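You operate a simulated robot arm through the tools that you are given. There is no shell and no other tool. Be economical: measure what you need, move in short steps, check, and stop when the job is done.

The job below is to be done with a simulated robot arm. You get a single attempt, and the scene is never put back.

JOB
Free the short wire, stand it on the steel table and turn both knobs to 0.
Fine: the roller block knob and the orange knob; push the red slider back to its end at 5. Set down upright: short wire.

The check looks at the end state, three seconds after you hand in, the way a careful person would. Anything else that was tipped, shoved, dropped, spilled or broken makes it a failure.

ROBOT AND FRAMES
A 7-joint arm with a two-finger parallel gripper, fixed in place. Base frame: the origin is at the foot of the arm, x ahead of it, y to its left, z up. Readings come in m, degrees, newtons and seconds.
With the tool pointing down near the work surface it reaches from about 0.24 to 0.68 m from the base axis. Its first joint turns from -66.0 to 66.0 degrees. Payload 2.4 kg.
The tool frame sits at the grasp point between the pads (the TCP): z along the fingers, y along the line on which they close. The tips reach 0.03 m beyond it. Largest opening 0.094 m; finger width 0.028, thickness 0.01; the body of the gripper, 0.05 by 0.096 m, starts 0.055 m behind the TCP.
Orientation is that of the tool frame in the base frame, as a unit quaternion [w, x, y, z]. With the fingers straight down and closing along the base's y, the tool's x points along the base's -x, its y along +y and its z along -z.

CONTROLS
- The arm moves only by the tool play_rows. Its argument "commands" is a list of rows, each an object of numbers (a shift or turn left out is 0, a gripper value left out holds the last): "x", "y", "z": the shift along the tool's x, y, z in cm; "rx", "ry", "rz": the turn, a rotation vector about the tool's x, y, z in degrees; "claw": the finger opening in cm, from 0 to 9.4. In form: [{"x": .., "y": .., "z": .., "rx": .., "ry": .., "rz": .., "claw": ..}, ...]. A call has 1 to 8 rows; each row is the pose to reach, as a shift and turn from the pose commanded when the call began, along the tool's axes at that moment. A row lasts 0.2 s, in which the tool goes at most 0.05 m and 8.6 degrees; a call with a longer step from one row to the next is refused whole, and so is a gripper value outside its range. Where a pose cannot be reached the arm comes as near as it can. A force on the tool above 60 N (or 10 N above the force at the start of the call, whichever is more), or a blocked arm, ends the call early, and 0.2 s more pass. The fingers move at their own pace (about 0.153 m/s each) and stop on an object; they squeeze with about 41 N. The grip force told is the motor's: it shows also when the fingers shut on nothing. Time passes only in rows, and 0.2 s behind the last, so rows that repeat a pose let the fingers close. It gives the time, the measured TCP pose, the force on the tool (base axes), the opening and the grip force at its end, in the units of the frame above (readings bear some noise), with the torque about the TCP (base axes, N m) and any sound that the robot's microphone picked up.
- Cameras (640 x 400 px; columns grow to the right, rows downward): "scene" is fixed at [0.026, 0.4621, 1.4497]; the picture's right is [-0.87, -0.49, 0.00], its down [-0.26, 0.45, -0.85] and it looks along [0.42, -0.74, -0.52] (base axes); focal length 305 px, centre (320, 200). "wrist" rides on the gripper at [0.076, 0.014, -0.102] in the tool frame; the picture's right is [-0.18, 0.98, 0.00], its down [-0.75, -0.14, -0.64] and it looks along [-0.63, -0.12, 0.77] (tool axes); focal length 243 px, centre (320, 200). There is no depth. A picture from a camera that has moved, and an enlarged one, comes with that camera's place and axes in the base frame and with its lens.
- snapshot(camera): a new picture of that camera. The clock stands still meanwhile.
- enlarge(camera, box): a new picture of the part [left, top, right, bottom] of that camera's present view, enlarged. The clock stands still meanwhile.
- finish_job(): hands the job in; it is judged then, once.

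Work in short steps. Places have to be worked out from the pictures, the camera data and where the tool is seen: move nearer, look again, correct. Check each grasp and each placing, and mend what went wrong. You have 120 turns and 64 pictures in all, those below and enlarged ones among them. Open the gripper and draw the arm clear of the work before you hand the job in, unless the task says otherwise; then end with one line.

The tools are called after ">>>" as a command line: name --argument value ..., lists and objects as JSON in quotes. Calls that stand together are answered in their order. play_rows: Moves the arm, as the interface text tells. Its arguments: {"type":"object","properties":{"commands":{"type":"array","items":{"type":"object","properties":{"x":{"type":"number"},"y":{"type":"number"},"z":{"type":"number"},"rx":{"type":"number"},"ry":{"type":"number"},"rz":{"type":"number"},"claw":{"type":"number"}}}}},"required":["commands"]} The other tools are called the same way: snapshot (camera) takes a picture; enlarge (camera, box) takes an enlarged picture of a part of a camera's view; finish_job () hands the job in.

At the start:

```text
time_s: 0.0
ee_pos: [0.2842, -0.1548, 1.2898]
tcp_rot: [-0.001, 0.0, 1.0, 0.0]
force: [-0.3, 0.2, 0.8]
ft_torque: [0.0, -0.05, 0.0]
grip_width: 0.094
grasp_force: 0.0
```

scene: 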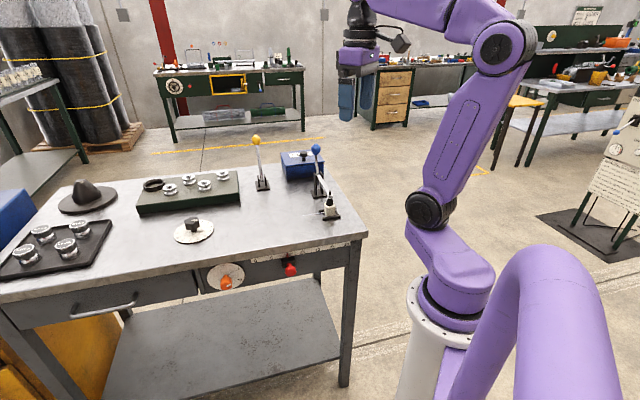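
wrist: 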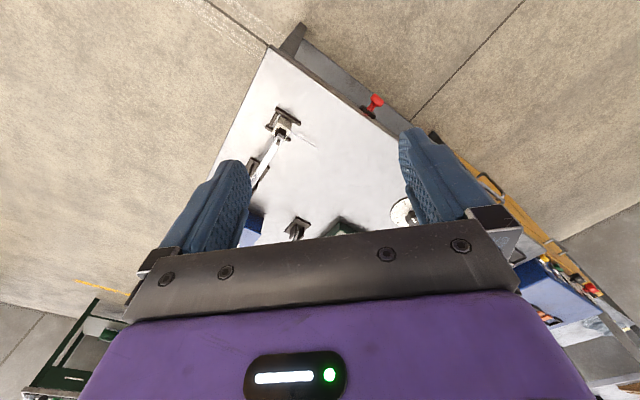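

I'll look closely at the table first.

>>> enlarge --camera "scene" --box '[230, 120, 370, 290]'

>>> enlarge --camera "scene" --box '[120, 150, 280, 300]'

>>> enlarge --camera "wrist" --box '[220, 20, 430, 250]'

```text
2.35 times, centred on (300, 205) of scene
camera zoom: at [0.026, 0.4621, 1.4497], right [-0.87, -0.49, 0.0], down [-0.26, 0.45, -0.85], along [0.42, -0.74, -0.52], focal length 718 px, centre (367, 188)
```

zoom: 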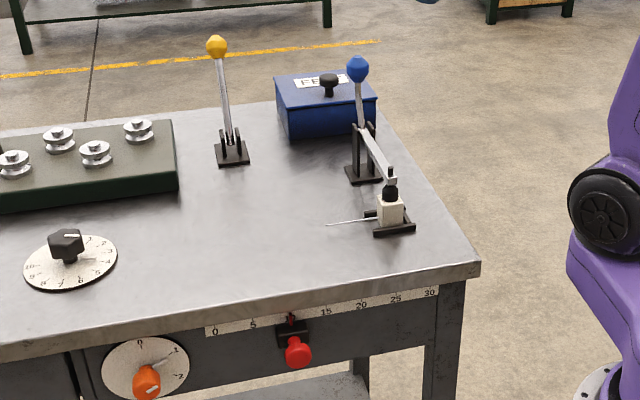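

```text
2.67 times, centred on (200, 225) of scene
camera zoom: at [0.026, 0.4621, 1.4497], right [-0.87, -0.49, 0.0], down [-0.26, 0.45, -0.85], along [0.42, -0.74, -0.52], focal length 813 px, centre (640, 133)
```

zoom: 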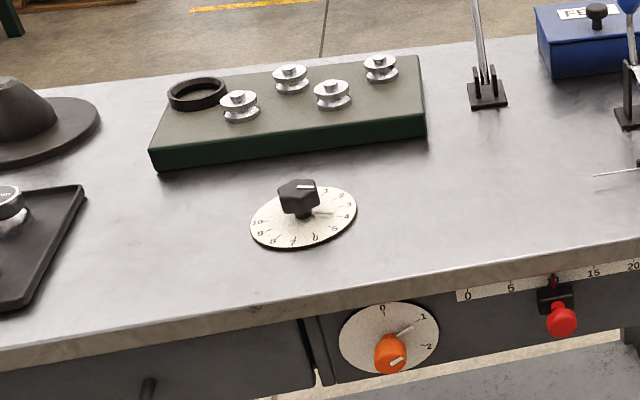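

```text
1.74 times, centred on (325, 135) of wrist
camera zoom: at [0.2085, -0.1408, 1.3923], right [0.18, 0.98, 0.0], down [0.75, -0.14, 0.64], along [0.63, -0.12, -0.77], focal length 422 px, centre (311, 313)
```

zoom: 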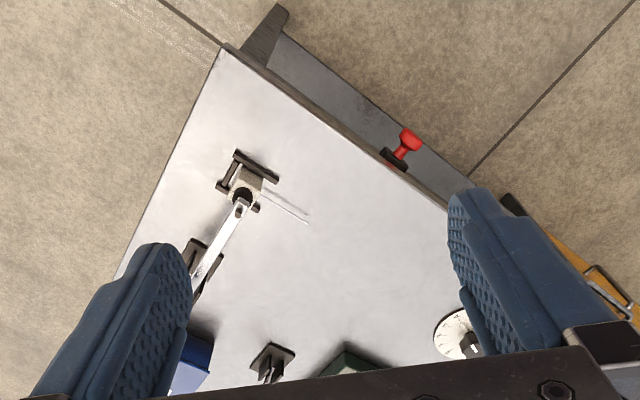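

The table is yawed about 45° relative to the base, with its top near z≈0.886. I'll rotate the tool by -45° so the wrist camera faces it, and come down a little.

>>> play_rows --commands '[{"rz": 8, "z": 1}, {"rz": 16, "z": 2}, {"rz": 24, "z": 4}, {"rz": 32, "z": 6}, {"rz": 40, "z": 8}, {"rz": 45, "z": 10}, {"rz": 45, "z": 10}]'

>>> snapshot --camera "wrist"

```text
time_s: 1.6
ee_pos: [0.2846, -0.153, 1.1912]
tcp_rot: [-0.001, 0.384, 0.923, -0.001]
force: [0.7, 0.5, 0.3]
ft_torque: [-0.02, 0.02, 0.01]
grip_width: 0.0941
grasp_force: 0.2
```

```text
58 pictures are left
camera wrist: at [0.2411, -0.0895, 1.2924], right [0.83, 0.56, 0.0], down [0.43, -0.63, 0.64], along [0.36, -0.53, -0.77], focal length 243 px, centre (320, 200)
```

wrist: 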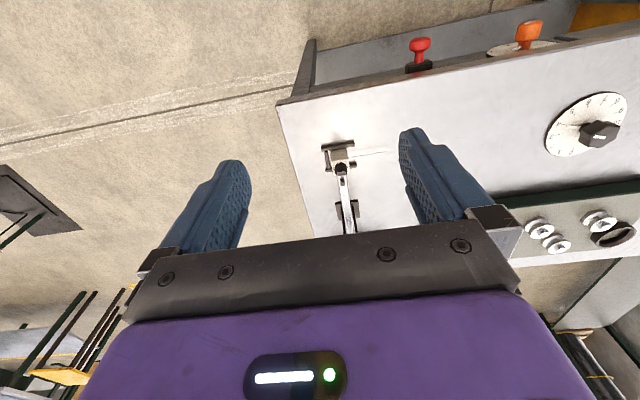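

Zooming on the clamp, knobs and slider.

>>> enlarge --camera "wrist" --box '[290, 100, 410, 240]'

>>> enlarge --camera "wrist" --box '[380, 10, 640, 170]'

```text
2.86 times, centred on (350, 170) of wrist
camera zoom: at [0.2411, -0.0895, 1.2924], right [0.83, 0.56, 0.0], down [0.43, -0.63, 0.64], along [0.36, -0.53, -0.77], focal length 693 px, centre (234, 286)
```

zoom: 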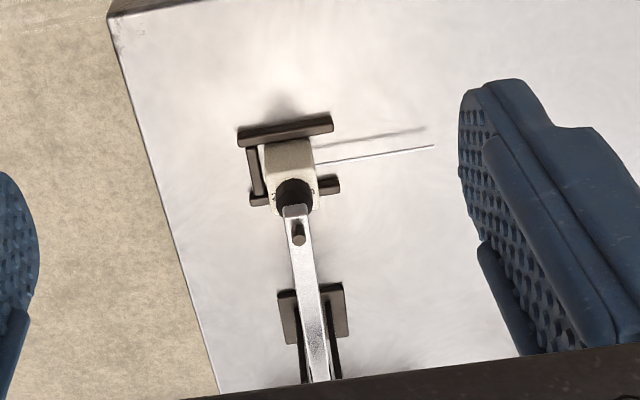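

```text
2.46 times, centred on (510, 90) of wrist
camera zoom: at [0.2411, -0.0895, 1.2924], right [0.83, 0.56, 0.0], down [0.43, -0.63, 0.64], along [0.36, -0.53, -0.77], focal length 597 px, centre (-148, 471)
```

zoom: 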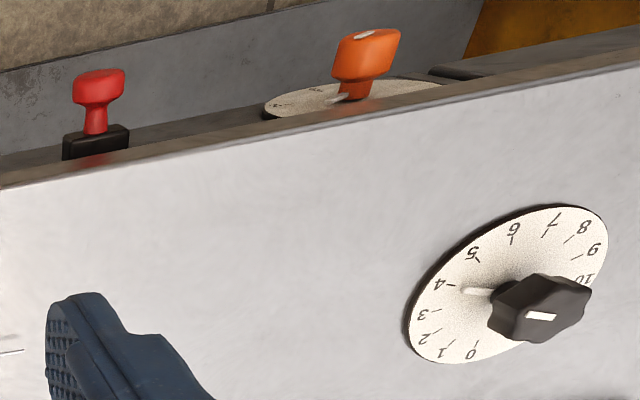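

The dial knob is at 4, near (0.71, 0.02). I'll move the camera closer to it, staying above the table front.

>>> play_rows --commands '[{"y": 4.6, "x": -1, "z": 1}, {"y": 9.2, "x": -2, "z": 2}, {"y": 13.8, "x": -3, "z": 3}, {"y": 18.4, "x": -4, "z": 4}, {"y": 23, "x": -5, "z": 5}, {"y": 27.6, "x": -6, "z": 6}, {"y": 32.2, "x": -7.5, "z": 7}, {"y": 36.5, "x": -9, "z": 8}]'

>>> snapshot --camera "wrist"

```text
time_s: 3.4
ee_pos: [0.6052, 0.0416, 1.109]
tcp_rot: [-0.001, 0.383, 0.924, 0.0]
force: [-1.1, -0.2, 0.3]
ft_torque: [-0.01, -0.02, 0.01]
grip_width: 0.0942
grasp_force: 0.1
```

```text
55 pictures are left
camera wrist: at [0.5632, 0.1058, 1.2122], right [0.83, 0.56, 0.0], down [0.43, -0.63, 0.64], along [0.36, -0.53, -0.77], focal length 243 px, centre (320, 200)
```

wrist: 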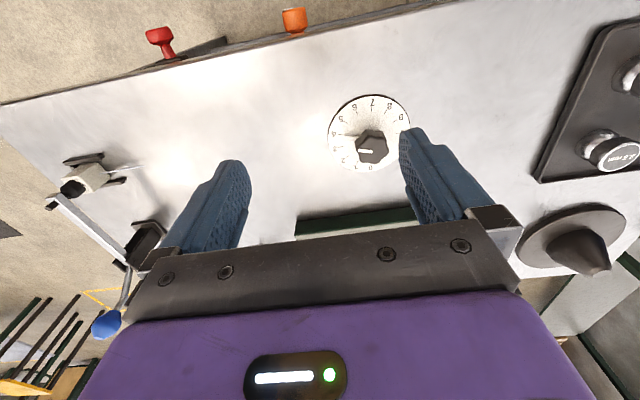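

>>> enlarge --camera "wrist" --box '[320, 85, 420, 185]'

>>> enlarge --camera "wrist" --box '[30, 130, 180, 350]'

```text
4.00 times, centred on (370, 135) of wrist
camera zoom: at [0.5632, 0.1058, 1.2122], right [0.83, 0.56, 0.0], down [0.43, -0.63, 0.64], along [0.36, -0.53, -0.77], focal length 970 px, centre (120, 460)
```

zoom: 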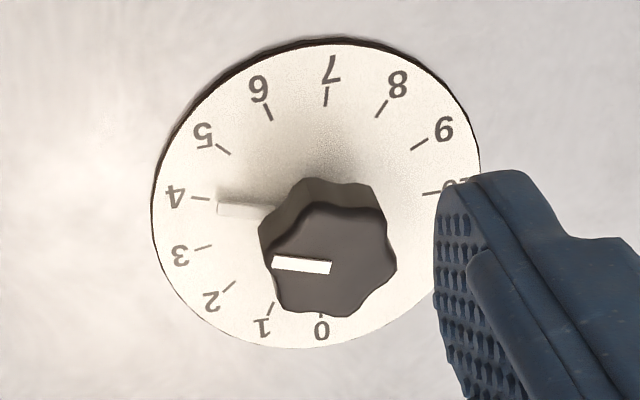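

```text
1.82 times, centred on (105, 240) of wrist
camera zoom: at [0.5632, 0.1058, 1.2122], right [0.83, 0.56, 0.0], down [0.43, -0.63, 0.64], along [0.36, -0.53, -0.77], focal length 441 px, centre (711, 127)
```

zoom: 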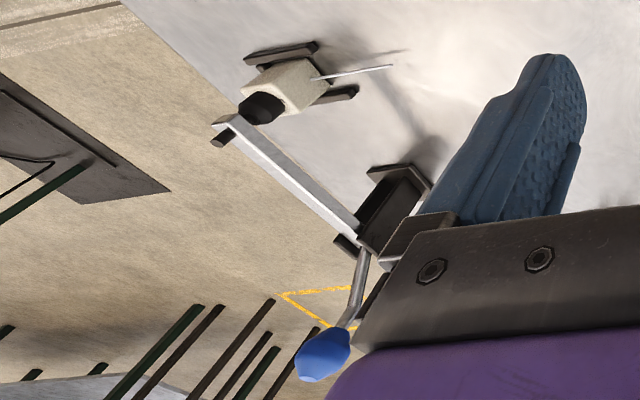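

The knob is at about (0.698, 0.022), top at z≈0.955, disc at z≈0.912. The pointer is at ≈-152° and 0 lies at -45°, so it needs ≈107° CCW. I'll hover above it at yaw -100°.

>>> play_rows --commands '[{"x": -1.2, "y": 0.8, "z": 1, "rz": 8}, {"x": -2.4, "y": 1.6, "z": 2, "rz": 16}, {"x": -3.6, "y": 2.4, "z": 3, "rz": 24}, {"x": -4.8, "y": 3.2, "z": 4, "rz": 32}, {"x": -6, "y": 4, "z": 5, "rz": 40}, {"x": -7, "y": 4.8, "z": 6, "rz": 48}, {"x": -7.96, "y": 5.17, "z": 7, "rz": 55}, {"x": -7.96, "y": 5.17, "z": 7, "rz": 55}]'

>>> snapshot --camera "wrist"

>>> enlarge --camera "scene" --box '[140, 150, 280, 270]'

```text
time_s: 5.2
ee_pos: [0.6837, 0.0208, 1.0397]
tcp_rot: [0.0, 0.768, 0.641, 0.0]
force: [-0.5, -0.1, -0.3]
ft_torque: [0.0, 0.03, -0.01]
grip_width: 0.0942
grasp_force: 0.2
out of reach, approached as far as the arm can: row 6, 7, 8
```

```text
52 pictures are left
camera wrist: at [0.7117, 0.0932, 1.1417], right [0.94, -0.35, 0.0], down [-0.27, -0.72, 0.64], along [-0.23, -0.6, -0.77], focal length 243 px, centre (320, 200)
```

wrist: 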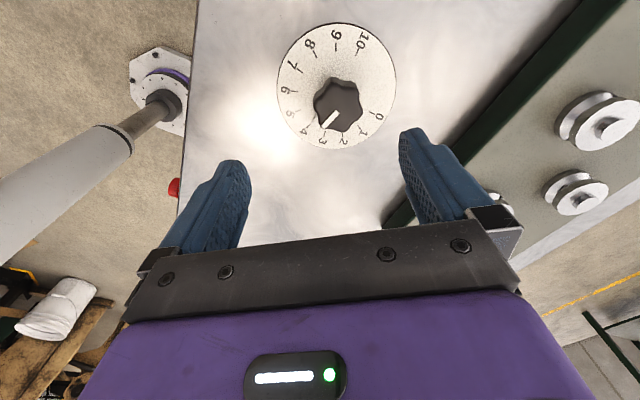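

```text
3.33 times, centred on (210, 210) of scene
camera zoom: at [0.026, 0.4621, 1.4497], right [-0.87, -0.49, 0.0], down [-0.26, 0.45, -0.85], along [0.42, -0.74, -0.52], focal length 1017 px, centre (687, 167)
```

zoom: 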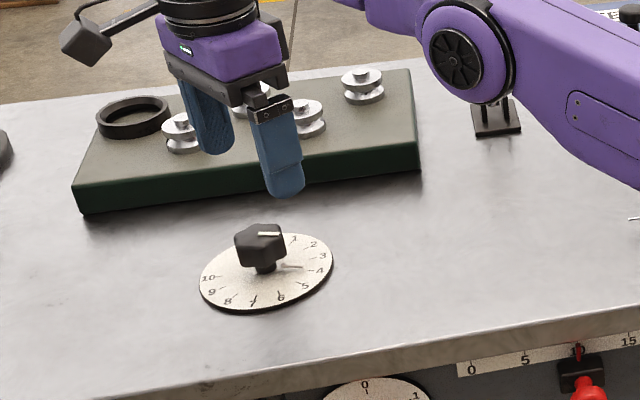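

The knob's radius (~0.70) is just past straight-down reach. I'll use a tilt outward about the closing axis, and two grasps of ~54° each. First I'll yaw back to about -30°.

>>> play_rows --commands '[{"rz": -8.5}, {"rz": -17}, {"rz": -25.5}, {"rz": -34}, {"rz": -42.5}, {"rz": -51}, {"rz": -59.5}, {"rz": -68}]'

```text
time_s: 7.0
ee_pos: [0.6829, 0.0219, 1.0391]
tcp_rot: [0.0, 0.274, 0.962, 0.0]
force: [0.1, -0.3, 0.4]
ft_torque: [0.01, -0.01, 0.05]
grip_width: 0.094
grasp_force: 0.0
```

>>> play_rows --commands '[{"ry": -4, "rz": -1.3}, {"ry": -8, "rz": -2.6}, {"ry": -12, "rz": -4}, {"ry": -12, "rz": -4}]'

>>> snapshot --camera "wrist"

```text
time_s: 8.0
ee_pos: [0.6824, 0.0194, 1.0402]
tcp_rot: [0.101, 0.24, 0.965, -0.028]
force: [0.4, -0.5, -0.5]
ft_torque: [0.01, 0.0, -0.01]
grip_width: 0.0939
grasp_force: 0.0
```

```text
50 pictures are left
camera wrist: at [0.6067, 0.0782, 1.1239], right [0.62, 0.78, 0.03], down [0.47, -0.4, 0.79], along [0.63, -0.47, -0.62], focal length 243 px, centre (320, 200)
```

wrist: 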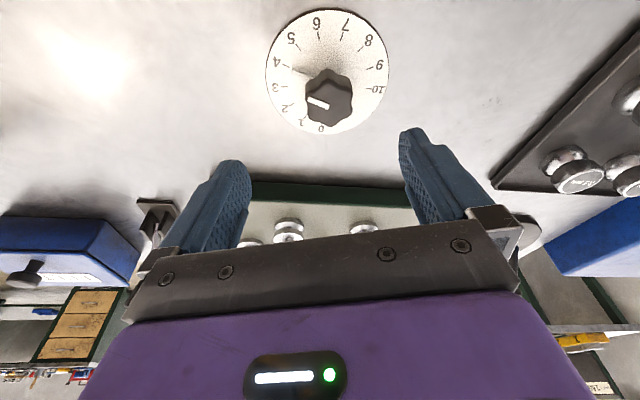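

Knob estimated at (0.695, 0.027). I'll move over it and descend with the fingers open to TCP z≈0.957.

>>> play_rows --commands '[{"x": -0.5, "y": 1.26, "z": 0.5}, {"x": -0.1, "y": 1.26, "z": 3}, {"x": 0.4, "y": 1.26, "z": 5.5}, {"x": 0.98, "y": 1.26, "z": 8.3}, {"x": 0.98, "y": 1.26, "z": 8.3}]'

>>> snapshot --camera "wrist"

>>> enlarge --camera "scene" --box '[150, 160, 250, 270]'

```text
time_s: 9.2
ee_pos: [0.6968, 0.0286, 0.9561]
tcp_rot: [0.1, 0.241, 0.965, -0.029]
force: [1.1, 0.4, -0.4]
ft_torque: [0.0, 0.03, 0.02]
grip_width: 0.0938
grasp_force: 0.1
```

```text
49 pictures are left
camera wrist: at [0.6203, 0.0875, 1.0395], right [0.62, 0.78, 0.03], down [0.47, -0.4, 0.79], along [0.63, -0.47, -0.62], focal length 243 px, centre (320, 200)
```

wrist: 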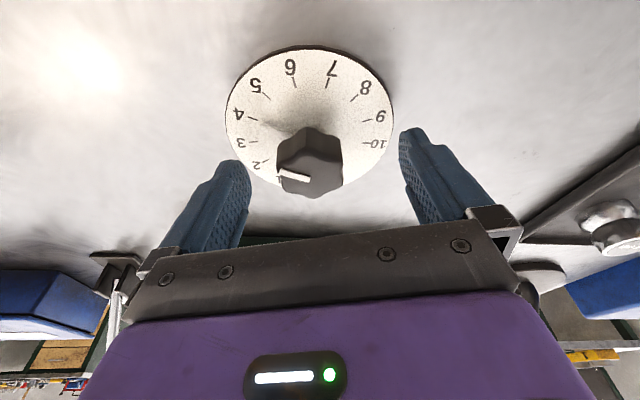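

```text
3.64 times, centred on (200, 215) of scene
camera zoom: at [0.026, 0.4621, 1.4497], right [-0.87, -0.49, 0.0], down [-0.26, 0.45, -0.85], along [0.42, -0.74, -0.52], focal length 1109 px, centre (756, 146)
```

zoom: 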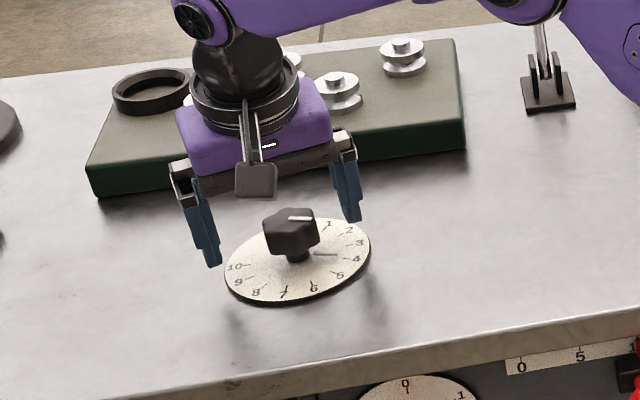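

The TCP is ~4 mm beyond the knob axis (0.692, 0.028). I'll correct and close.

>>> play_rows --commands '[{"x": 0.4, "claw": 9.4}, {"x": 0.4, "claw": 6}, {"x": 0.4, "claw": 3}, {"x": 0.4, "claw": 3}, {"x": 0.4, "claw": 3}]'

```text
time_s: 10.4
ee_pos: [0.6929, 0.0265, 0.9544]
tcp_rot: [0.098, 0.244, 0.964, -0.032]
force: [-18.6, -18.9, 6.5]
ft_torque: [-0.25, 0.47, -0.24]
grip_width: 0.0388
grasp_force: 45.3
```

Gripped (38.8 mm) but with some side load toward -y'. I'll relieve it and turn 54° CCW about the vertical.

>>> play_rows --commands '[{"y": -0.35}, {"y": -0.35, "rx": -1.6, "rz": -7.7}, {"y": -0.35, "rx": -3.3, "rz": -15.4}, {"y": -0.35, "rx": -4.9, "rz": -23.1}, {"y": -0.35, "rx": -6.6, "rz": -30.8}, {"y": -0.35, "rx": -8.2, "rz": -38.5}, {"y": -0.35, "rx": -9.8, "rz": -46.2}, {"y": -0.35, "rx": -11.2, "rz": -52.8}]'

>>> snapshot --camera "wrist"

```text
time_s: 12.2
ee_pos: [0.6923, 0.0182, 0.955]
tcp_rot: [0.099, -0.221, 0.97, 0.018]
force: [0.3, -24.8, -16.5]
ft_torque: [-0.34, -0.82, -0.21]
grip_width: 0.039
grasp_force: 45.6
```

```text
47 pictures are left
camera wrist: at [0.6005, -0.0099, 1.0399], right [-0.26, 0.96, 0.03], down [0.61, 0.14, 0.78], along [0.75, 0.22, -0.62], focal length 243 px, centre (320, 200)
```

wrist: 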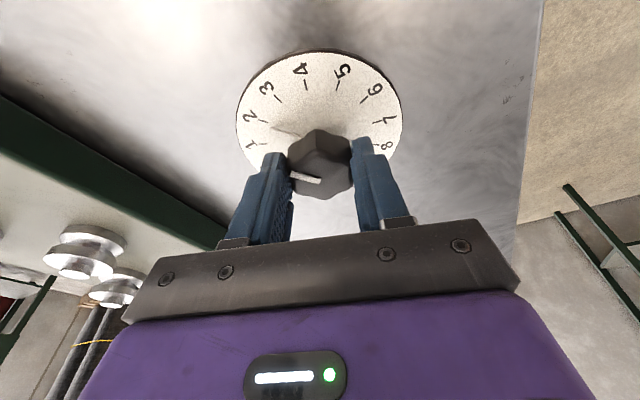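

Knob turned to about 1.8; from the two grips the axis solves to (0.700, 0.022). I'll open and retract to check.

>>> play_rows --commands '[{"claw": 9}, {"claw": 9}, {"z": -3}, {"z": -6}, {"z": -7}]'

>>> enlarge --camera "wrist" --box '[220, 0, 420, 140]'

```text
time_s: 13.4
ee_pos: [0.6757, 0.019, 1.0246]
tcp_rot: [0.099, -0.224, 0.969, 0.019]
force: [-0.4, 0.6, -0.9]
ft_torque: [0.0, 0.01, -0.02]
grip_width: 0.0899
grasp_force: 0.1
```

```text
2.86 times, centred on (320, 70) of wrist
camera zoom: at [0.5851, -0.0095, 1.1083], right [-0.27, 0.96, 0.03], down [0.61, 0.14, 0.78], along [0.75, 0.23, -0.62], focal length 693 px, centre (320, 571)
```

zoom: 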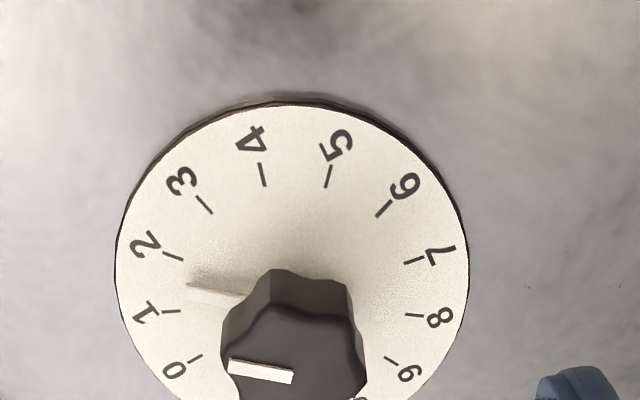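

Pointer is at ≈1.55, so ~42° more. I'll yaw back 60° for a clean second grip on the hex.

>>> play_rows --commands '[{"rx": 1.56, "rz": 7.34}, {"rx": 3.1, "rz": 14.7}, {"rx": 4.7, "rz": 22}, {"rx": 6.2, "rz": 29.3}, {"rx": 7.8, "rz": 36.7}, {"rx": 9.4, "rz": 44}, {"rx": 10.9, "rz": 51.4}, {"rx": 12.5, "rz": 58.7}]'

```text
time_s: 15.2
ee_pos: [0.6783, 0.0205, 1.0237]
tcp_rot: [0.099, 0.293, 0.95, -0.035]
force: [-0.6, 0.1, 0.4]
ft_torque: [-0.05, 0.03, 0.02]
grip_width: 0.0901
grasp_force: 0.2
```

>>> play_rows --commands '[{"x": -1.67, "y": 1.34, "z": 0.36}, {"x": -1.2, "y": 1.34, "z": 2.6}, {"x": -0.7, "y": 1.34, "z": 5}, {"x": -0.26, "y": 1.34, "z": 7.0}, {"x": -0.26, "y": 1.34, "z": 7.0}, {"x": -0.26, "y": 1.34, "z": 7.0, "claw": 3.2}, {"x": -0.26, "y": 1.34, "z": 7.0}, {"x": -0.26, "y": 1.34, "z": 7.0}]'

```text
time_s: 17.0
ee_pos: [0.6973, 0.023, 0.9561]
tcp_rot: [0.099, 0.29, 0.951, -0.034]
force: [0.9, 1.0, -1.8]
ft_torque: [-0.1, -0.25, 0.0]
grip_width: 0.0387
grasp_force: 44.6
```

Clean grip with low side force. Turning 42°.

>>> play_rows --commands '[{"rx": -1.46, "rz": -6.85}, {"rx": -2.9, "rz": -13.7}, {"rx": -4.4, "rz": -20.5}, {"rx": -5.8, "rz": -27.4}, {"rx": -7.3, "rz": -34.2}, {"rx": -8.7, "rz": -41.1}, {"rx": -8.7, "rz": -41.1}]'

>>> enlarge --camera "wrist" --box '[210, 30, 430, 210]'

```text
time_s: 18.6
ee_pos: [0.6967, 0.0213, 0.9558]
tcp_rot: [0.098, -0.07, 0.993, 0.004]
force: [-27.3, 0.4, 14.2]
ft_torque: [0.02, 0.63, 0.01]
grip_width: 0.039
grasp_force: 45.0
```

```text
2.22 times, centred on (320, 120) of wrist
camera zoom: at [0.6017, 0.0222, 1.0413], right [0.04, 1.0, 0.03], down [0.63, -0.05, 0.78], along [0.78, -0.01, -0.63], focal length 539 px, centre (320, 378)
```

zoom: 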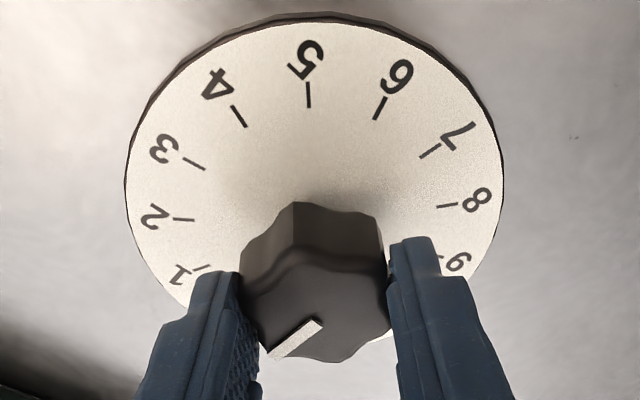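

Mark direction ≈ -47°, with 0 at -45°. I'll release and retract to check precisely.

>>> play_rows --commands '[{"claw": 9}, {"claw": 9}, {"z": -3}, {"z": -6}, {"z": -9}, {"z": -11}]'

>>> enlarge --camera "wrist" --box '[250, 0, 390, 140]'

>>> enlarge --camera "scene" --box '[160, 200, 230, 260]'

```text
time_s: 20.0
ee_pos: [0.6772, 0.0197, 1.0631]
tcp_rot: [0.102, -0.069, 0.992, 0.004]
force: [-0.4, -0.1, 0.7]
ft_torque: [-0.03, 0.02, -0.02]
grip_width: 0.0902
grasp_force: 0.0
```

```text
2.86 times, centred on (320, 70) of wrist
camera zoom: at [0.5813, 0.0211, 1.1473], right [0.04, 1.0, 0.03], down [0.62, -0.05, 0.78], along [0.78, -0.01, -0.62], focal length 693 px, centre (320, 571)
```

zoom: 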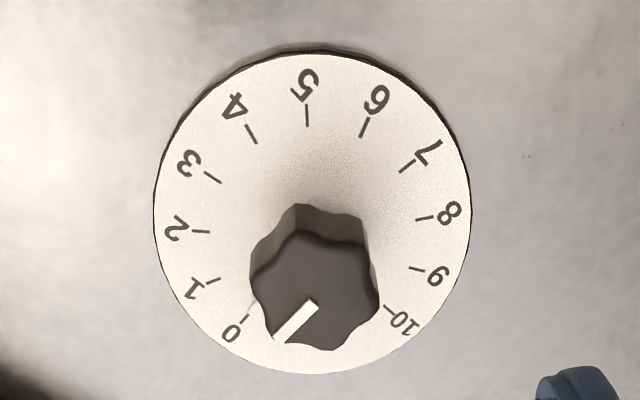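

```text
6.67 times, centred on (195, 230) of scene
camera zoom: at [0.026, 0.4621, 1.4497], right [-0.87, -0.49, 0.0], down [-0.26, 0.45, -0.85], along [0.42, -0.74, -0.52], focal length 2034 px, centre (1153, 0)
```

zoom: 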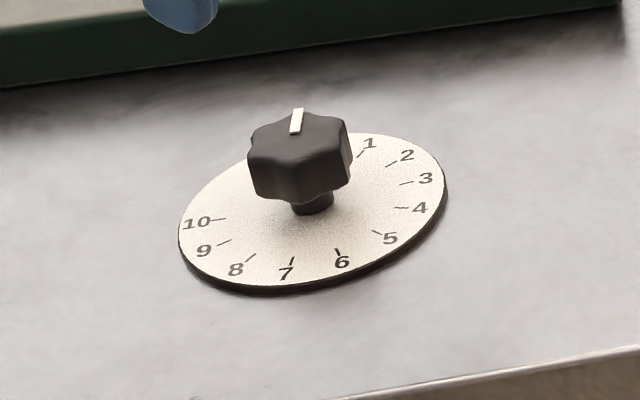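

Dial reads 0. Next is the orange knob on the front face: I'll retreat to in front of the table and yaw to face it.

>>> play_rows --commands '[{"x": 3.2, "y": 3.16, "z": -0.68, "rx": 1.4, "rz": 6.5}, {"x": 6.4, "y": 6.3, "z": -1.37, "rx": 2.75, "rz": 13}, {"x": 9.65, "y": 9.5, "z": -2.05, "rx": 4.1, "rz": 19.4}, {"x": 12.9, "y": 12.6, "z": -2.7, "rx": 5.5, "rz": 25.9}, {"x": 16.1, "y": 15.8, "z": -3.4, "rx": 6.9, "rz": 32.4}, {"x": 19.3, "y": 18.9, "z": -4.1, "rx": 8.25, "rz": 38.9}, {"x": 22.5, "y": 22.1, "z": -4.8, "rx": 9.6, "rz": 45.3}, {"x": 25.7, "y": 25.3, "z": -5.47, "rx": 11, "rz": 51.8}]'

```text
time_s: 21.8
ee_pos: [0.3806, 0.2336, 1.0631]
tcp_rot: [0.097, 0.381, 0.919, -0.045]
force: [0.6, -0.2, -0.5]
ft_torque: [-0.02, 0.01, 0.0]
grip_width: 0.0902
grasp_force: 0.0
```

>>> play_rows --commands '[{"x": -1, "z": 0.2, "ry": -8.5}, {"x": -2, "z": 0.4, "ry": -17}, {"x": -3, "z": 0.6, "ry": -25.5}, {"x": -4, "z": 0.8, "ry": -34}, {"x": -5, "z": 1, "ry": -42.5}, {"x": -6, "z": 1.2, "ry": -51}, {"x": -7, "z": 1.5, "ry": -59.5}, {"x": -7.8, "z": 1.7, "ry": -68}]'

>>> snapshot --camera "wrist"

>>> snapshot --camera "scene"

```text
time_s: 23.6
ee_pos: [0.4393, 0.1764, 1.0627]
tcp_rot: [0.595, 0.29, 0.707, -0.249]
force: [0.2, 0.8, -0.2]
ft_torque: [0.01, -0.01, -0.01]
grip_width: 0.09
grasp_force: 0.1
```

```text
42 pictures are left
camera wrist: at [0.3687, 0.267, 1.0047], right [0.72, 0.67, 0.17], down [-0.45, 0.26, 0.85], along [0.53, -0.69, 0.49], focal length 243 px, centre (320, 200)
```

wrist: 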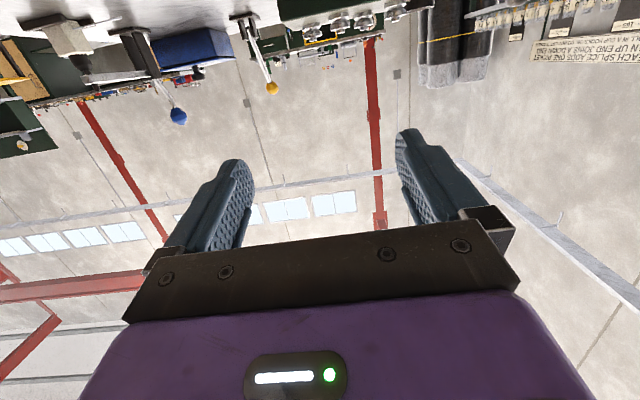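

```text
41 pictures are left
```

scene: 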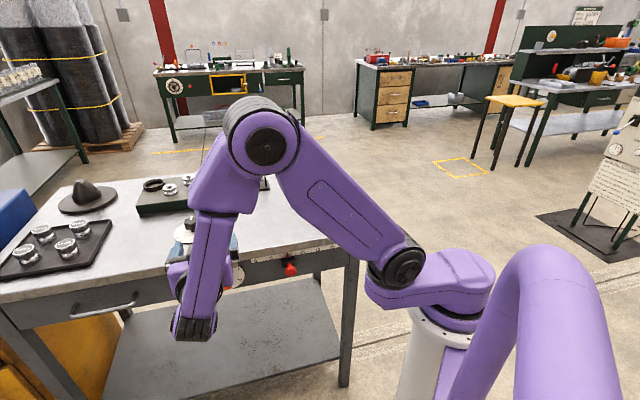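

Descending 20 cm in front of the face to view the knob.

>>> play_rows --commands '[{"x": 4.5, "z": 0.8}, {"x": 9, "z": 1.6}, {"x": 13.5, "z": 2.4}, {"x": 17, "z": 3}, {"x": 19.7, "z": 3.5}, {"x": 19.7, "z": 3.5}]'

>>> snapshot --camera "wrist"

```text
time_s: 25.0
ee_pos: [0.439, 0.1764, 0.8645]
tcp_rot: [0.593, 0.291, 0.708, -0.25]
force: [1.3, -0.4, 0.7]
ft_torque: [0.0, 0.01, 0.01]
grip_width: 0.0899
grasp_force: 0.0
```

```text
40 pictures are left
camera wrist: at [0.3685, 0.2662, 0.8068], right [0.72, 0.67, 0.17], down [-0.45, 0.26, 0.85], along [0.53, -0.69, 0.49], focal length 243 px, centre (320, 200)
```

wrist: 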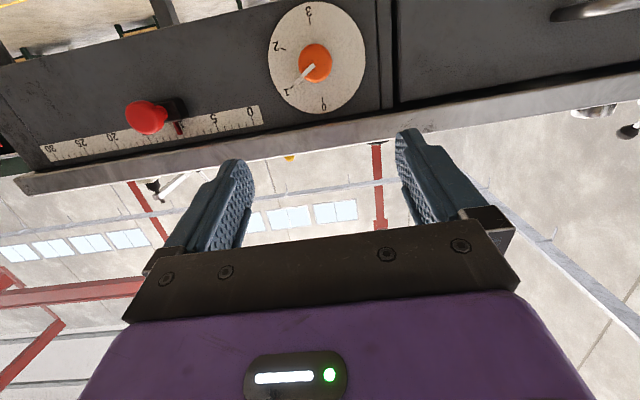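

>>> enlarge --camera "wrist" --box '[250, 0, 380, 130]'

>>> enlarge --camera "wrist" --box '[30, 50, 280, 200]'

```text
3.08 times, centred on (315, 65) of wrist
camera zoom: at [0.3685, 0.2662, 0.8068], right [0.72, 0.67, 0.17], down [-0.45, 0.26, 0.85], along [0.53, -0.69, 0.49], focal length 746 px, centre (335, 615)
```

zoom: 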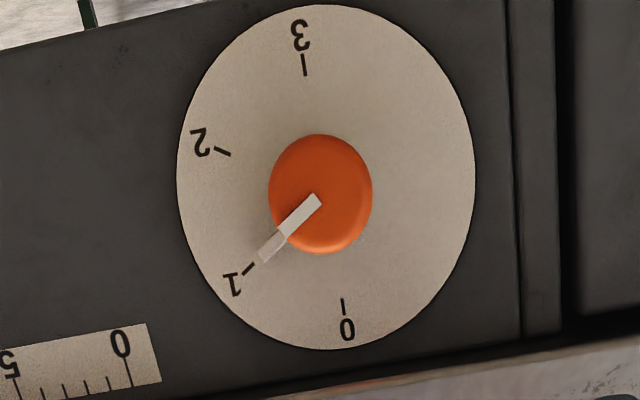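

```text
2.56 times, centred on (155, 125) of wrist
camera zoom: at [0.3685, 0.2662, 0.8068], right [0.72, 0.67, 0.17], down [-0.45, 0.26, 0.85], along [0.53, -0.69, 0.49], focal length 621 px, centre (742, 392)
```

zoom: 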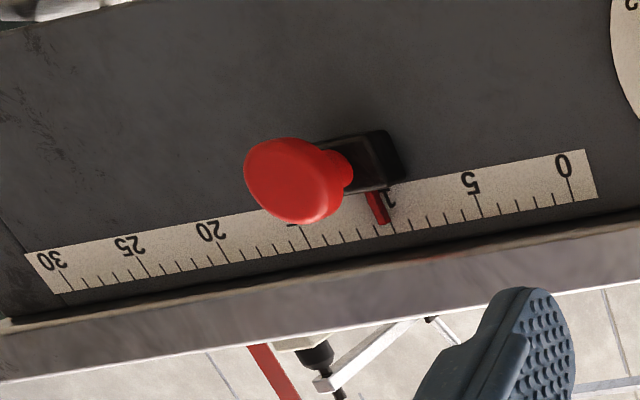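

Orange pointer is at 1; 0 is at the top, so it needs -60° about the approach axis. The disc is near u=0.437, v=0.357, z=0.805. I'll level the tool, drop to the knob height, and then pre-roll +30°.

>>> play_rows --commands '[{"x": 2, "z": 0.3, "ry": -3.3}, {"x": 4, "z": 0.6, "ry": -6.6}, {"x": 5.86, "y": 0.2, "z": 1.03, "ry": -9.9}, {"x": 5.86, "y": 0.2, "z": 1.03, "ry": -9.9}]'

>>> play_rows --commands '[{"rz": 7.5, "z": 2}, {"rz": 15, "z": 4}, {"rz": 22.5, "z": 6}, {"rz": 30, "z": 8}, {"rz": 30, "z": 10}, {"rz": 30, "z": 10}]'

>>> snapshot --camera "wrist"

```text
time_s: 26.0
ee_pos: [0.4386, 0.1775, 0.8048]
tcp_rot: [0.653, 0.268, 0.653, -0.274]
force: [1.3, -0.1, -0.7]
ft_torque: [-0.01, 0.01, 0.03]
grip_width: 0.0899
grasp_force: 0.2
```

```text
time_s: 27.4
ee_pos: [0.5103, 0.1063, 0.8038]
tcp_rot: [0.701, 0.428, 0.562, -0.096]
force: [0.1, 0.5, 0.3]
ft_torque: [0.01, 0.01, -0.01]
grip_width: 0.0899
grasp_force: 0.0
```

```text
37 pictures are left
camera wrist: at [0.4738, 0.2144, 0.7444], right [0.54, 0.54, 0.65], down [-0.8, 0.1, 0.59], along [0.25, -0.83, 0.49], focal length 243 px, centre (320, 200)
```

wrist: 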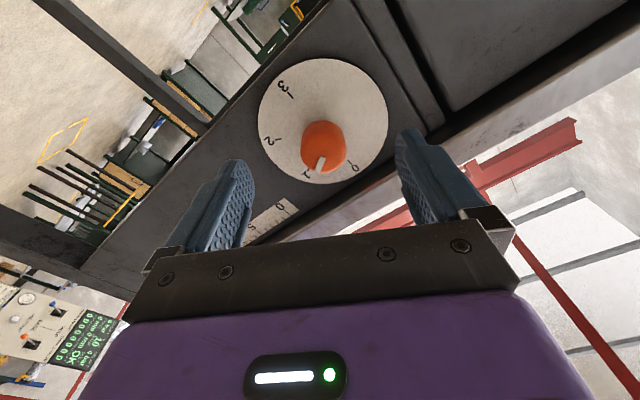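

Alignment is good (knob axis u≈0.437, z≈0.804). Advancing 2.7 cm and closing.

>>> play_rows --commands '[{"z": 1.5}, {"z": 2.7}, {"z": 2.7}, {"z": 2.7, "claw": 3}, {"z": 2.7}, {"z": 2.7}, {"z": 2.7}]'

>>> snapshot --camera "wrist"

```text
time_s: 29.0
ee_pos: [0.5304, 0.0885, 0.8034]
tcp_rot: [0.701, 0.428, 0.562, -0.095]
force: [3.2, 1.6, 2.3]
ft_torque: [-0.04, 0.01, 0.15]
grip_width: 0.0333
grasp_force: 3.1
```

```text
36 pictures are left
camera wrist: at [0.4937, 0.1951, 0.7447], right [0.54, 0.54, 0.65], down [-0.8, 0.1, 0.58], along [0.25, -0.83, 0.49], focal length 243 px, centre (320, 200)
```

wrist: 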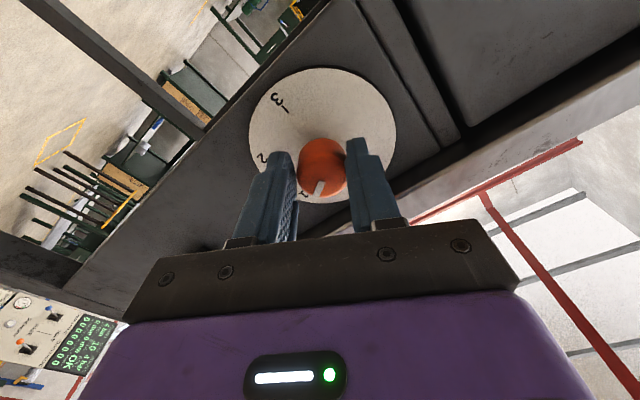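

Contact is light; I'll squeeze fully and then turn.

>>> play_rows --commands '[{"claw": 2}, {"claw": 2}]'

>>> play_rows --commands '[{"rz": -7.6}, {"rz": -15.2}, {"rz": -22.8}, {"rz": -30.4}, {"rz": -38}, {"rz": -45.6}, {"rz": -53.2}, {"rz": -60}]'

>>> enlarge --camera "wrist" --box '[220, 40, 420, 240]'

```text
time_s: 29.6
ee_pos: [0.5315, 0.0879, 0.8044]
tcp_rot: [0.701, 0.428, 0.562, -0.094]
force: [12.6, 4.5, 6.2]
ft_torque: [-0.09, 0.0, 0.45]
grip_width: 0.0306
grasp_force: 45.3
```

```text
time_s: 31.4
ee_pos: [0.528, 0.0847, 0.8031]
tcp_rot: [0.56, 0.09, 0.699, -0.437]
force: [-42.9, 4.0, 14.4]
ft_torque: [-0.22, -1.36, -0.8]
grip_width: 0.0312
grasp_force: 44.9
```

```text
2.00 times, centred on (320, 140) of wrist
camera zoom: at [0.4373, 0.1382, 0.7305], right [0.67, 0.66, -0.34], down [-0.27, 0.65, 0.72], along [0.69, -0.39, 0.61], focal length 485 px, centre (320, 320)
```

zoom: 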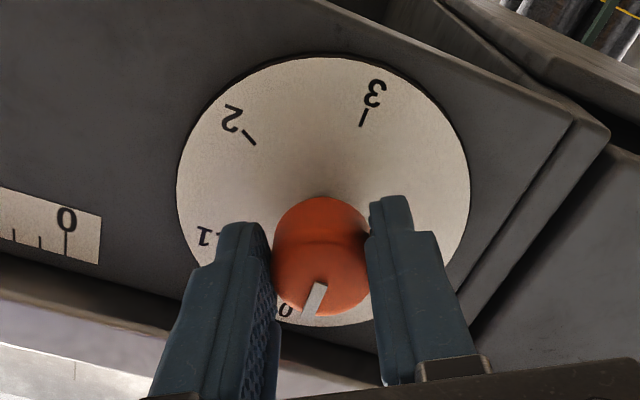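

It looks like it reached 0. I'll release, back off and check.

>>> play_rows --commands '[{"claw": 7}, {"claw": 9}, {"claw": 9}, {"z": -4}, {"z": -8}, {"z": -12}]'

>>> enlarge --camera "wrist" --box '[220, 0, 420, 170]'

```text
time_s: 32.8
ee_pos: [0.4436, 0.171, 0.8068]
tcp_rot: [0.56, 0.09, 0.701, -0.432]
force: [0.6, 0.0, 0.5]
ft_torque: [0.01, 0.0, -0.02]
grip_width: 0.0897
grasp_force: 0.1
```

```text
2.35 times, centred on (320, 85) of wrist
camera zoom: at [0.3535, 0.225, 0.7339], right [0.67, 0.66, -0.34], down [-0.27, 0.64, 0.72], along [0.69, -0.39, 0.6], focal length 571 px, centre (320, 471)
```

zoom: 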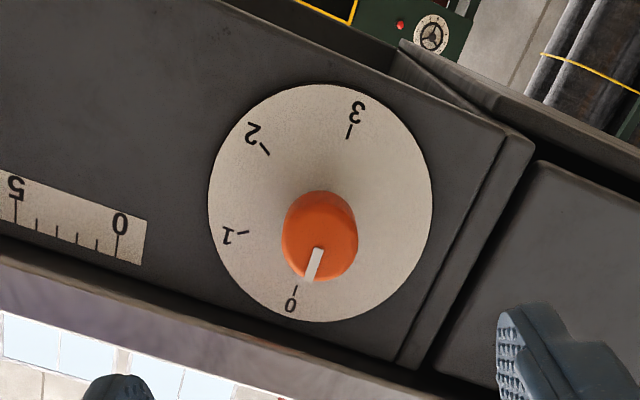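

>>> enlarge --camera "wrist" --box '[295, 65, 345, 115]'

```text
8.00 times, centred on (320, 90) of wrist
camera zoom: at [0.3535, 0.225, 0.7339], right [0.67, 0.66, -0.34], down [-0.27, 0.64, 0.72], along [0.69, -0.39, 0.6], focal length 1941 px, centre (320, 1080)
```

zoom: 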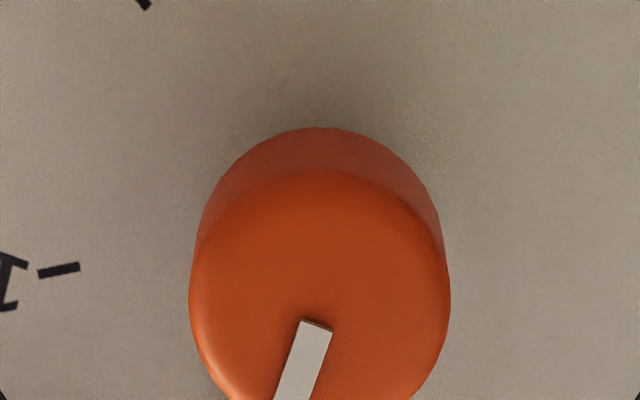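

The orange knob reads 0 (within ~2°). Next the red slider: its handle is near u≈0.262, v≈0.315, z≈0.825, and 5 lies at u≈0.308. I'll level the roll and move in front of it.

>>> play_rows --commands '[{"x": 1.4, "y": -3.17, "z": 0.8, "rz": 6}, {"x": 2.8, "y": -6.3, "z": 1.6, "rz": 12}, {"x": 4.2, "y": -9.5, "z": 2.4, "rz": 18}, {"x": 5.6, "y": -12.7, "z": 3.2, "rz": 24}, {"x": 7.0, "y": -15.9, "z": 4, "rz": 30}, {"x": 7.0, "y": -15.9, "z": 4, "rz": 30}]'

>>> snapshot --camera "wrist"

```text
time_s: 34.2
ee_pos: [0.3665, 0.0472, 0.8178]
tcp_rot: [0.652, 0.269, 0.653, -0.276]
force: [0.1, 0.0, 0.0]
ft_torque: [0.0, 0.01, -0.01]
grip_width: 0.0897
grasp_force: 0.1
out of reach, approached as far as the arm can: row 5, 6
```

```text
32 pictures are left
camera wrist: at [0.3041, 0.129, 0.7411], right [0.7, 0.69, 0.17], down [-0.55, 0.36, 0.75], along [0.46, -0.62, 0.63], focal length 243 px, centre (320, 200)
```

wrist: 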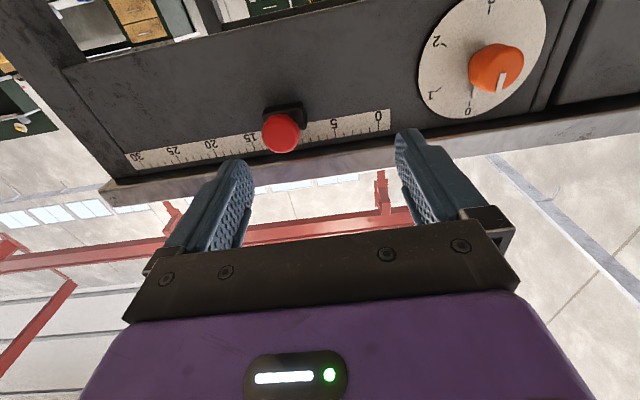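

>>> play_rows --commands '[{"z": 2.5}, {"z": 2.5, "y": -1.7, "x": -0.2}, {"z": 2.5, "y": -3.4, "x": -0.4}, {"z": 2.5, "y": -3.4, "x": -0.4}]'

>>> snapshot --camera "wrist"

```text
time_s: 35.2
ee_pos: [0.383, 0.0374, 0.8199]
tcp_rot: [0.652, 0.268, 0.654, -0.275]
force: [-0.4, -0.1, 0.0]
ft_torque: [0.01, -0.01, 0.0]
grip_width: 0.0901
grasp_force: 0.1
out of reach, approached as far as the arm can: row 1, 2, 3, 4
```

```text
31 pictures are left
camera wrist: at [0.3203, 0.1196, 0.7432], right [0.7, 0.69, 0.17], down [-0.55, 0.36, 0.75], along [0.46, -0.62, 0.63], focal length 243 px, centre (320, 200)
```

wrist: 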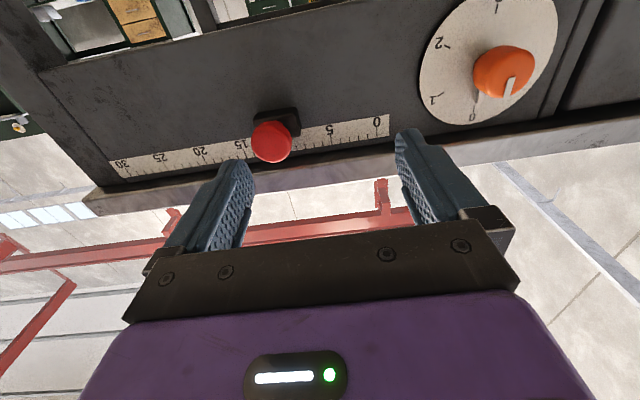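

Horizontal tool is out of reach this close to the base. I'll use a 45° downward tilt instead.

>>> play_rows --commands '[{"ry": 7.5}, {"ry": 15}, {"ry": 22.5}, {"ry": 30}, {"ry": 37.5}, {"ry": 45}, {"ry": 45}]'

```text
time_s: 36.8
ee_pos: [0.381, 0.0383, 0.8191]
tcp_rot: [0.352, 0.352, 0.854, -0.15]
force: [-0.2, 0.2, -0.7]
ft_torque: [0.0, 0.03, -0.02]
grip_width: 0.0901
grasp_force: 0.1
```

>>> play_rows --commands '[{"y": -2}, {"y": -3.8}, {"y": -3.8, "x": -1.4, "z": 1.1}, {"y": -3.8, "x": -1.4, "z": 1.1}]'

>>> snapshot --camera "wrist"

```text
time_s: 37.8
ee_pos: [0.3763, 0.0097, 0.8279]
tcp_rot: [0.351, 0.352, 0.854, -0.152]
force: [0.3, 0.9, -0.9]
ft_torque: [-0.03, -0.03, -0.02]
grip_width: 0.0898
grasp_force: 0.0
out of reach, approached as far as the arm can: row 2, 3, 4
```

```text
30 pictures are left
camera wrist: at [0.2984, 0.1089, 0.8455], right [0.79, 0.6, 0.12], down [-0.04, -0.15, 0.99], along [0.61, -0.78, -0.09], focal length 243 px, centre (320, 200)
```

wrist: 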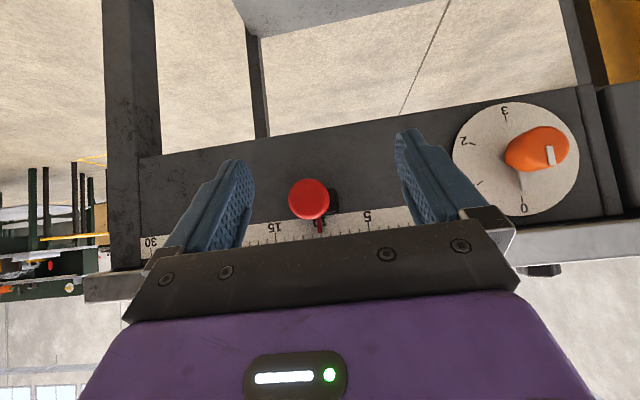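

The handle is between the fingers. Advancing 4.5 cm, then closing on it.

>>> play_rows --commands '[{"x": -1.6, "z": 1.6, "y": -0.6}, {"x": -3.2, "z": 3.2, "y": -1.3}, {"x": -3.2, "z": 3.2, "y": -1.3}]'

>>> snapshot --camera "wrist"

```text
time_s: 38.6
ee_pos: [0.4071, -0.0262, 0.83]
tcp_rot: [0.352, 0.352, 0.854, -0.152]
force: [-0.2, 0.1, 0.0]
ft_torque: [0.0, 0.0, 0.02]
grip_width: 0.0899
grasp_force: 0.0
out of reach, approached as far as the arm can: row 1, 2, 3
```

```text
29 pictures are left
camera wrist: at [0.3285, 0.0725, 0.8488], right [0.79, 0.6, 0.12], down [-0.03, -0.15, 0.99], along [0.61, -0.78, -0.1], focal length 243 px, centre (320, 200)
```

wrist: 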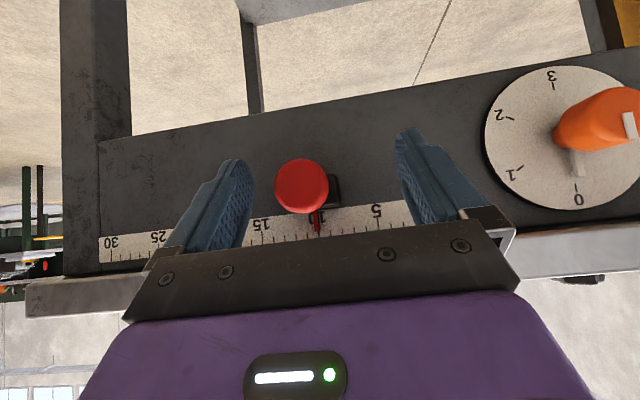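

Handle is at TCP depth. Closing on it.

>>> play_rows --commands '[{"claw": 6}, {"claw": 4}, {"claw": 2.2}, {"claw": 2.2}, {"claw": 2.2}]'

```text
time_s: 39.8
ee_pos: [0.4066, -0.0266, 0.8305]
tcp_rot: [0.351, 0.352, 0.854, -0.152]
force: [1.4, 0.2, 0.9]
ft_torque: [0.22, 0.12, 0.21]
grip_width: 0.0314
grasp_force: 45.1
```

Gripped (31 mm). Dragging +u by 3 cm and checking.

>>> play_rows --commands '[{"y": 1}, {"y": 2}, {"y": 3}, {"y": 3}]'

>>> enlarge --camera "wrist" --box '[220, 120, 440, 260]'

```text
time_s: 40.8
ee_pos: [0.4287, -0.005, 0.8309]
tcp_rot: [0.353, 0.353, 0.854, -0.15]
force: [-5.5, 7.7, 15.4]
ft_torque: [0.2, -0.37, 0.15]
grip_width: 0.0313
grasp_force: 44.7
```

```text
2.86 times, centred on (330, 190) of wrist
camera zoom: at [0.3499, 0.0942, 0.8485], right [0.79, 0.61, 0.12], down [-0.04, -0.15, 0.99], along [0.62, -0.78, -0.09], focal length 693 px, centre (291, 229)
```

zoom: 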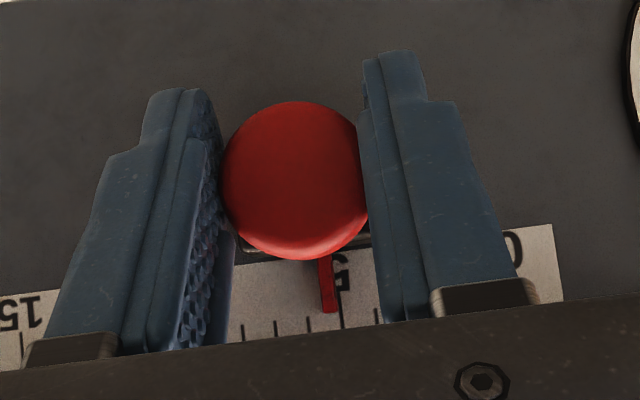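

Needle at about 5.4; pushing on to its end.

>>> play_rows --commands '[{"y": 0.4}, {"y": 0.8}, {"y": 1.2}, {"y": 1.2}]'

>>> enlarge --camera "wrist" --box '[220, 120, 440, 260]'

```text
time_s: 41.8
ee_pos: [0.4333, -0.0044, 0.8301]
tcp_rot: [0.349, 0.356, 0.852, -0.158]
force: [-48.2, -8.8, 18.2]
ft_torque: [-1.0, -0.57, -0.92]
grip_width: 0.0318
grasp_force: 44.9
```

```text
2.86 times, centred on (330, 190) of wrist
camera zoom: at [0.3548, 0.0965, 0.8472], right [0.8, 0.59, 0.11], down [-0.03, -0.14, 0.99], along [0.6, -0.79, -0.09], focal length 693 px, centre (291, 229)
```

zoom: 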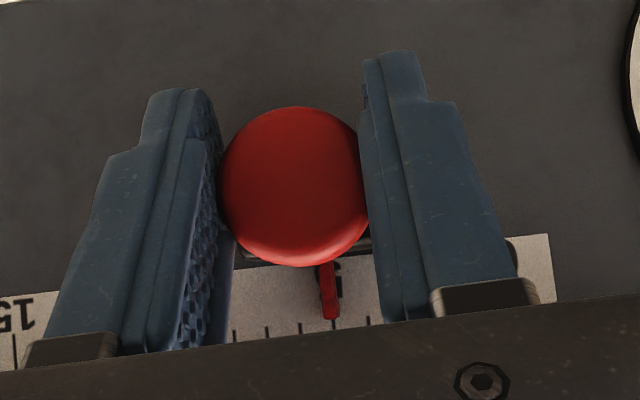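

It hit its end stop at 5. I'll relieve the load, open and back out.

>>> play_rows --commands '[{"y": -0.6}, {"y": -0.6, "claw": 5}, {"y": -0.6, "claw": 8}, {"y": -0.6, "claw": 8}, {"y": -0.4, "x": 2.5, "z": -2.5}, {"y": -0.4, "x": 4, "z": -4}]'

>>> snapshot --camera "wrist"

```text
time_s: 43.2
ee_pos: [0.3921, 0.0371, 0.8315]
tcp_rot: [0.353, 0.352, 0.854, -0.15]
force: [0.0, 0.0, 1.4]
ft_torque: [0.02, 0.04, 0.03]
grip_width: 0.08
grasp_force: 0.1
```

```text
26 pictures are left
camera wrist: at [0.314, 0.1365, 0.8496], right [0.79, 0.6, 0.12], down [-0.04, -0.15, 0.99], along [0.61, -0.78, -0.09], focal length 243 px, centre (320, 200)
```

wrist: 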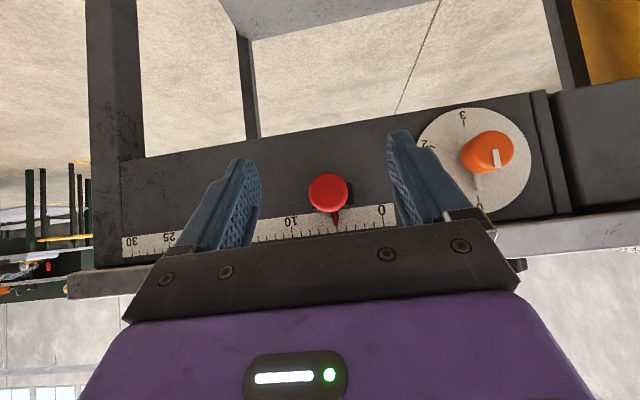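

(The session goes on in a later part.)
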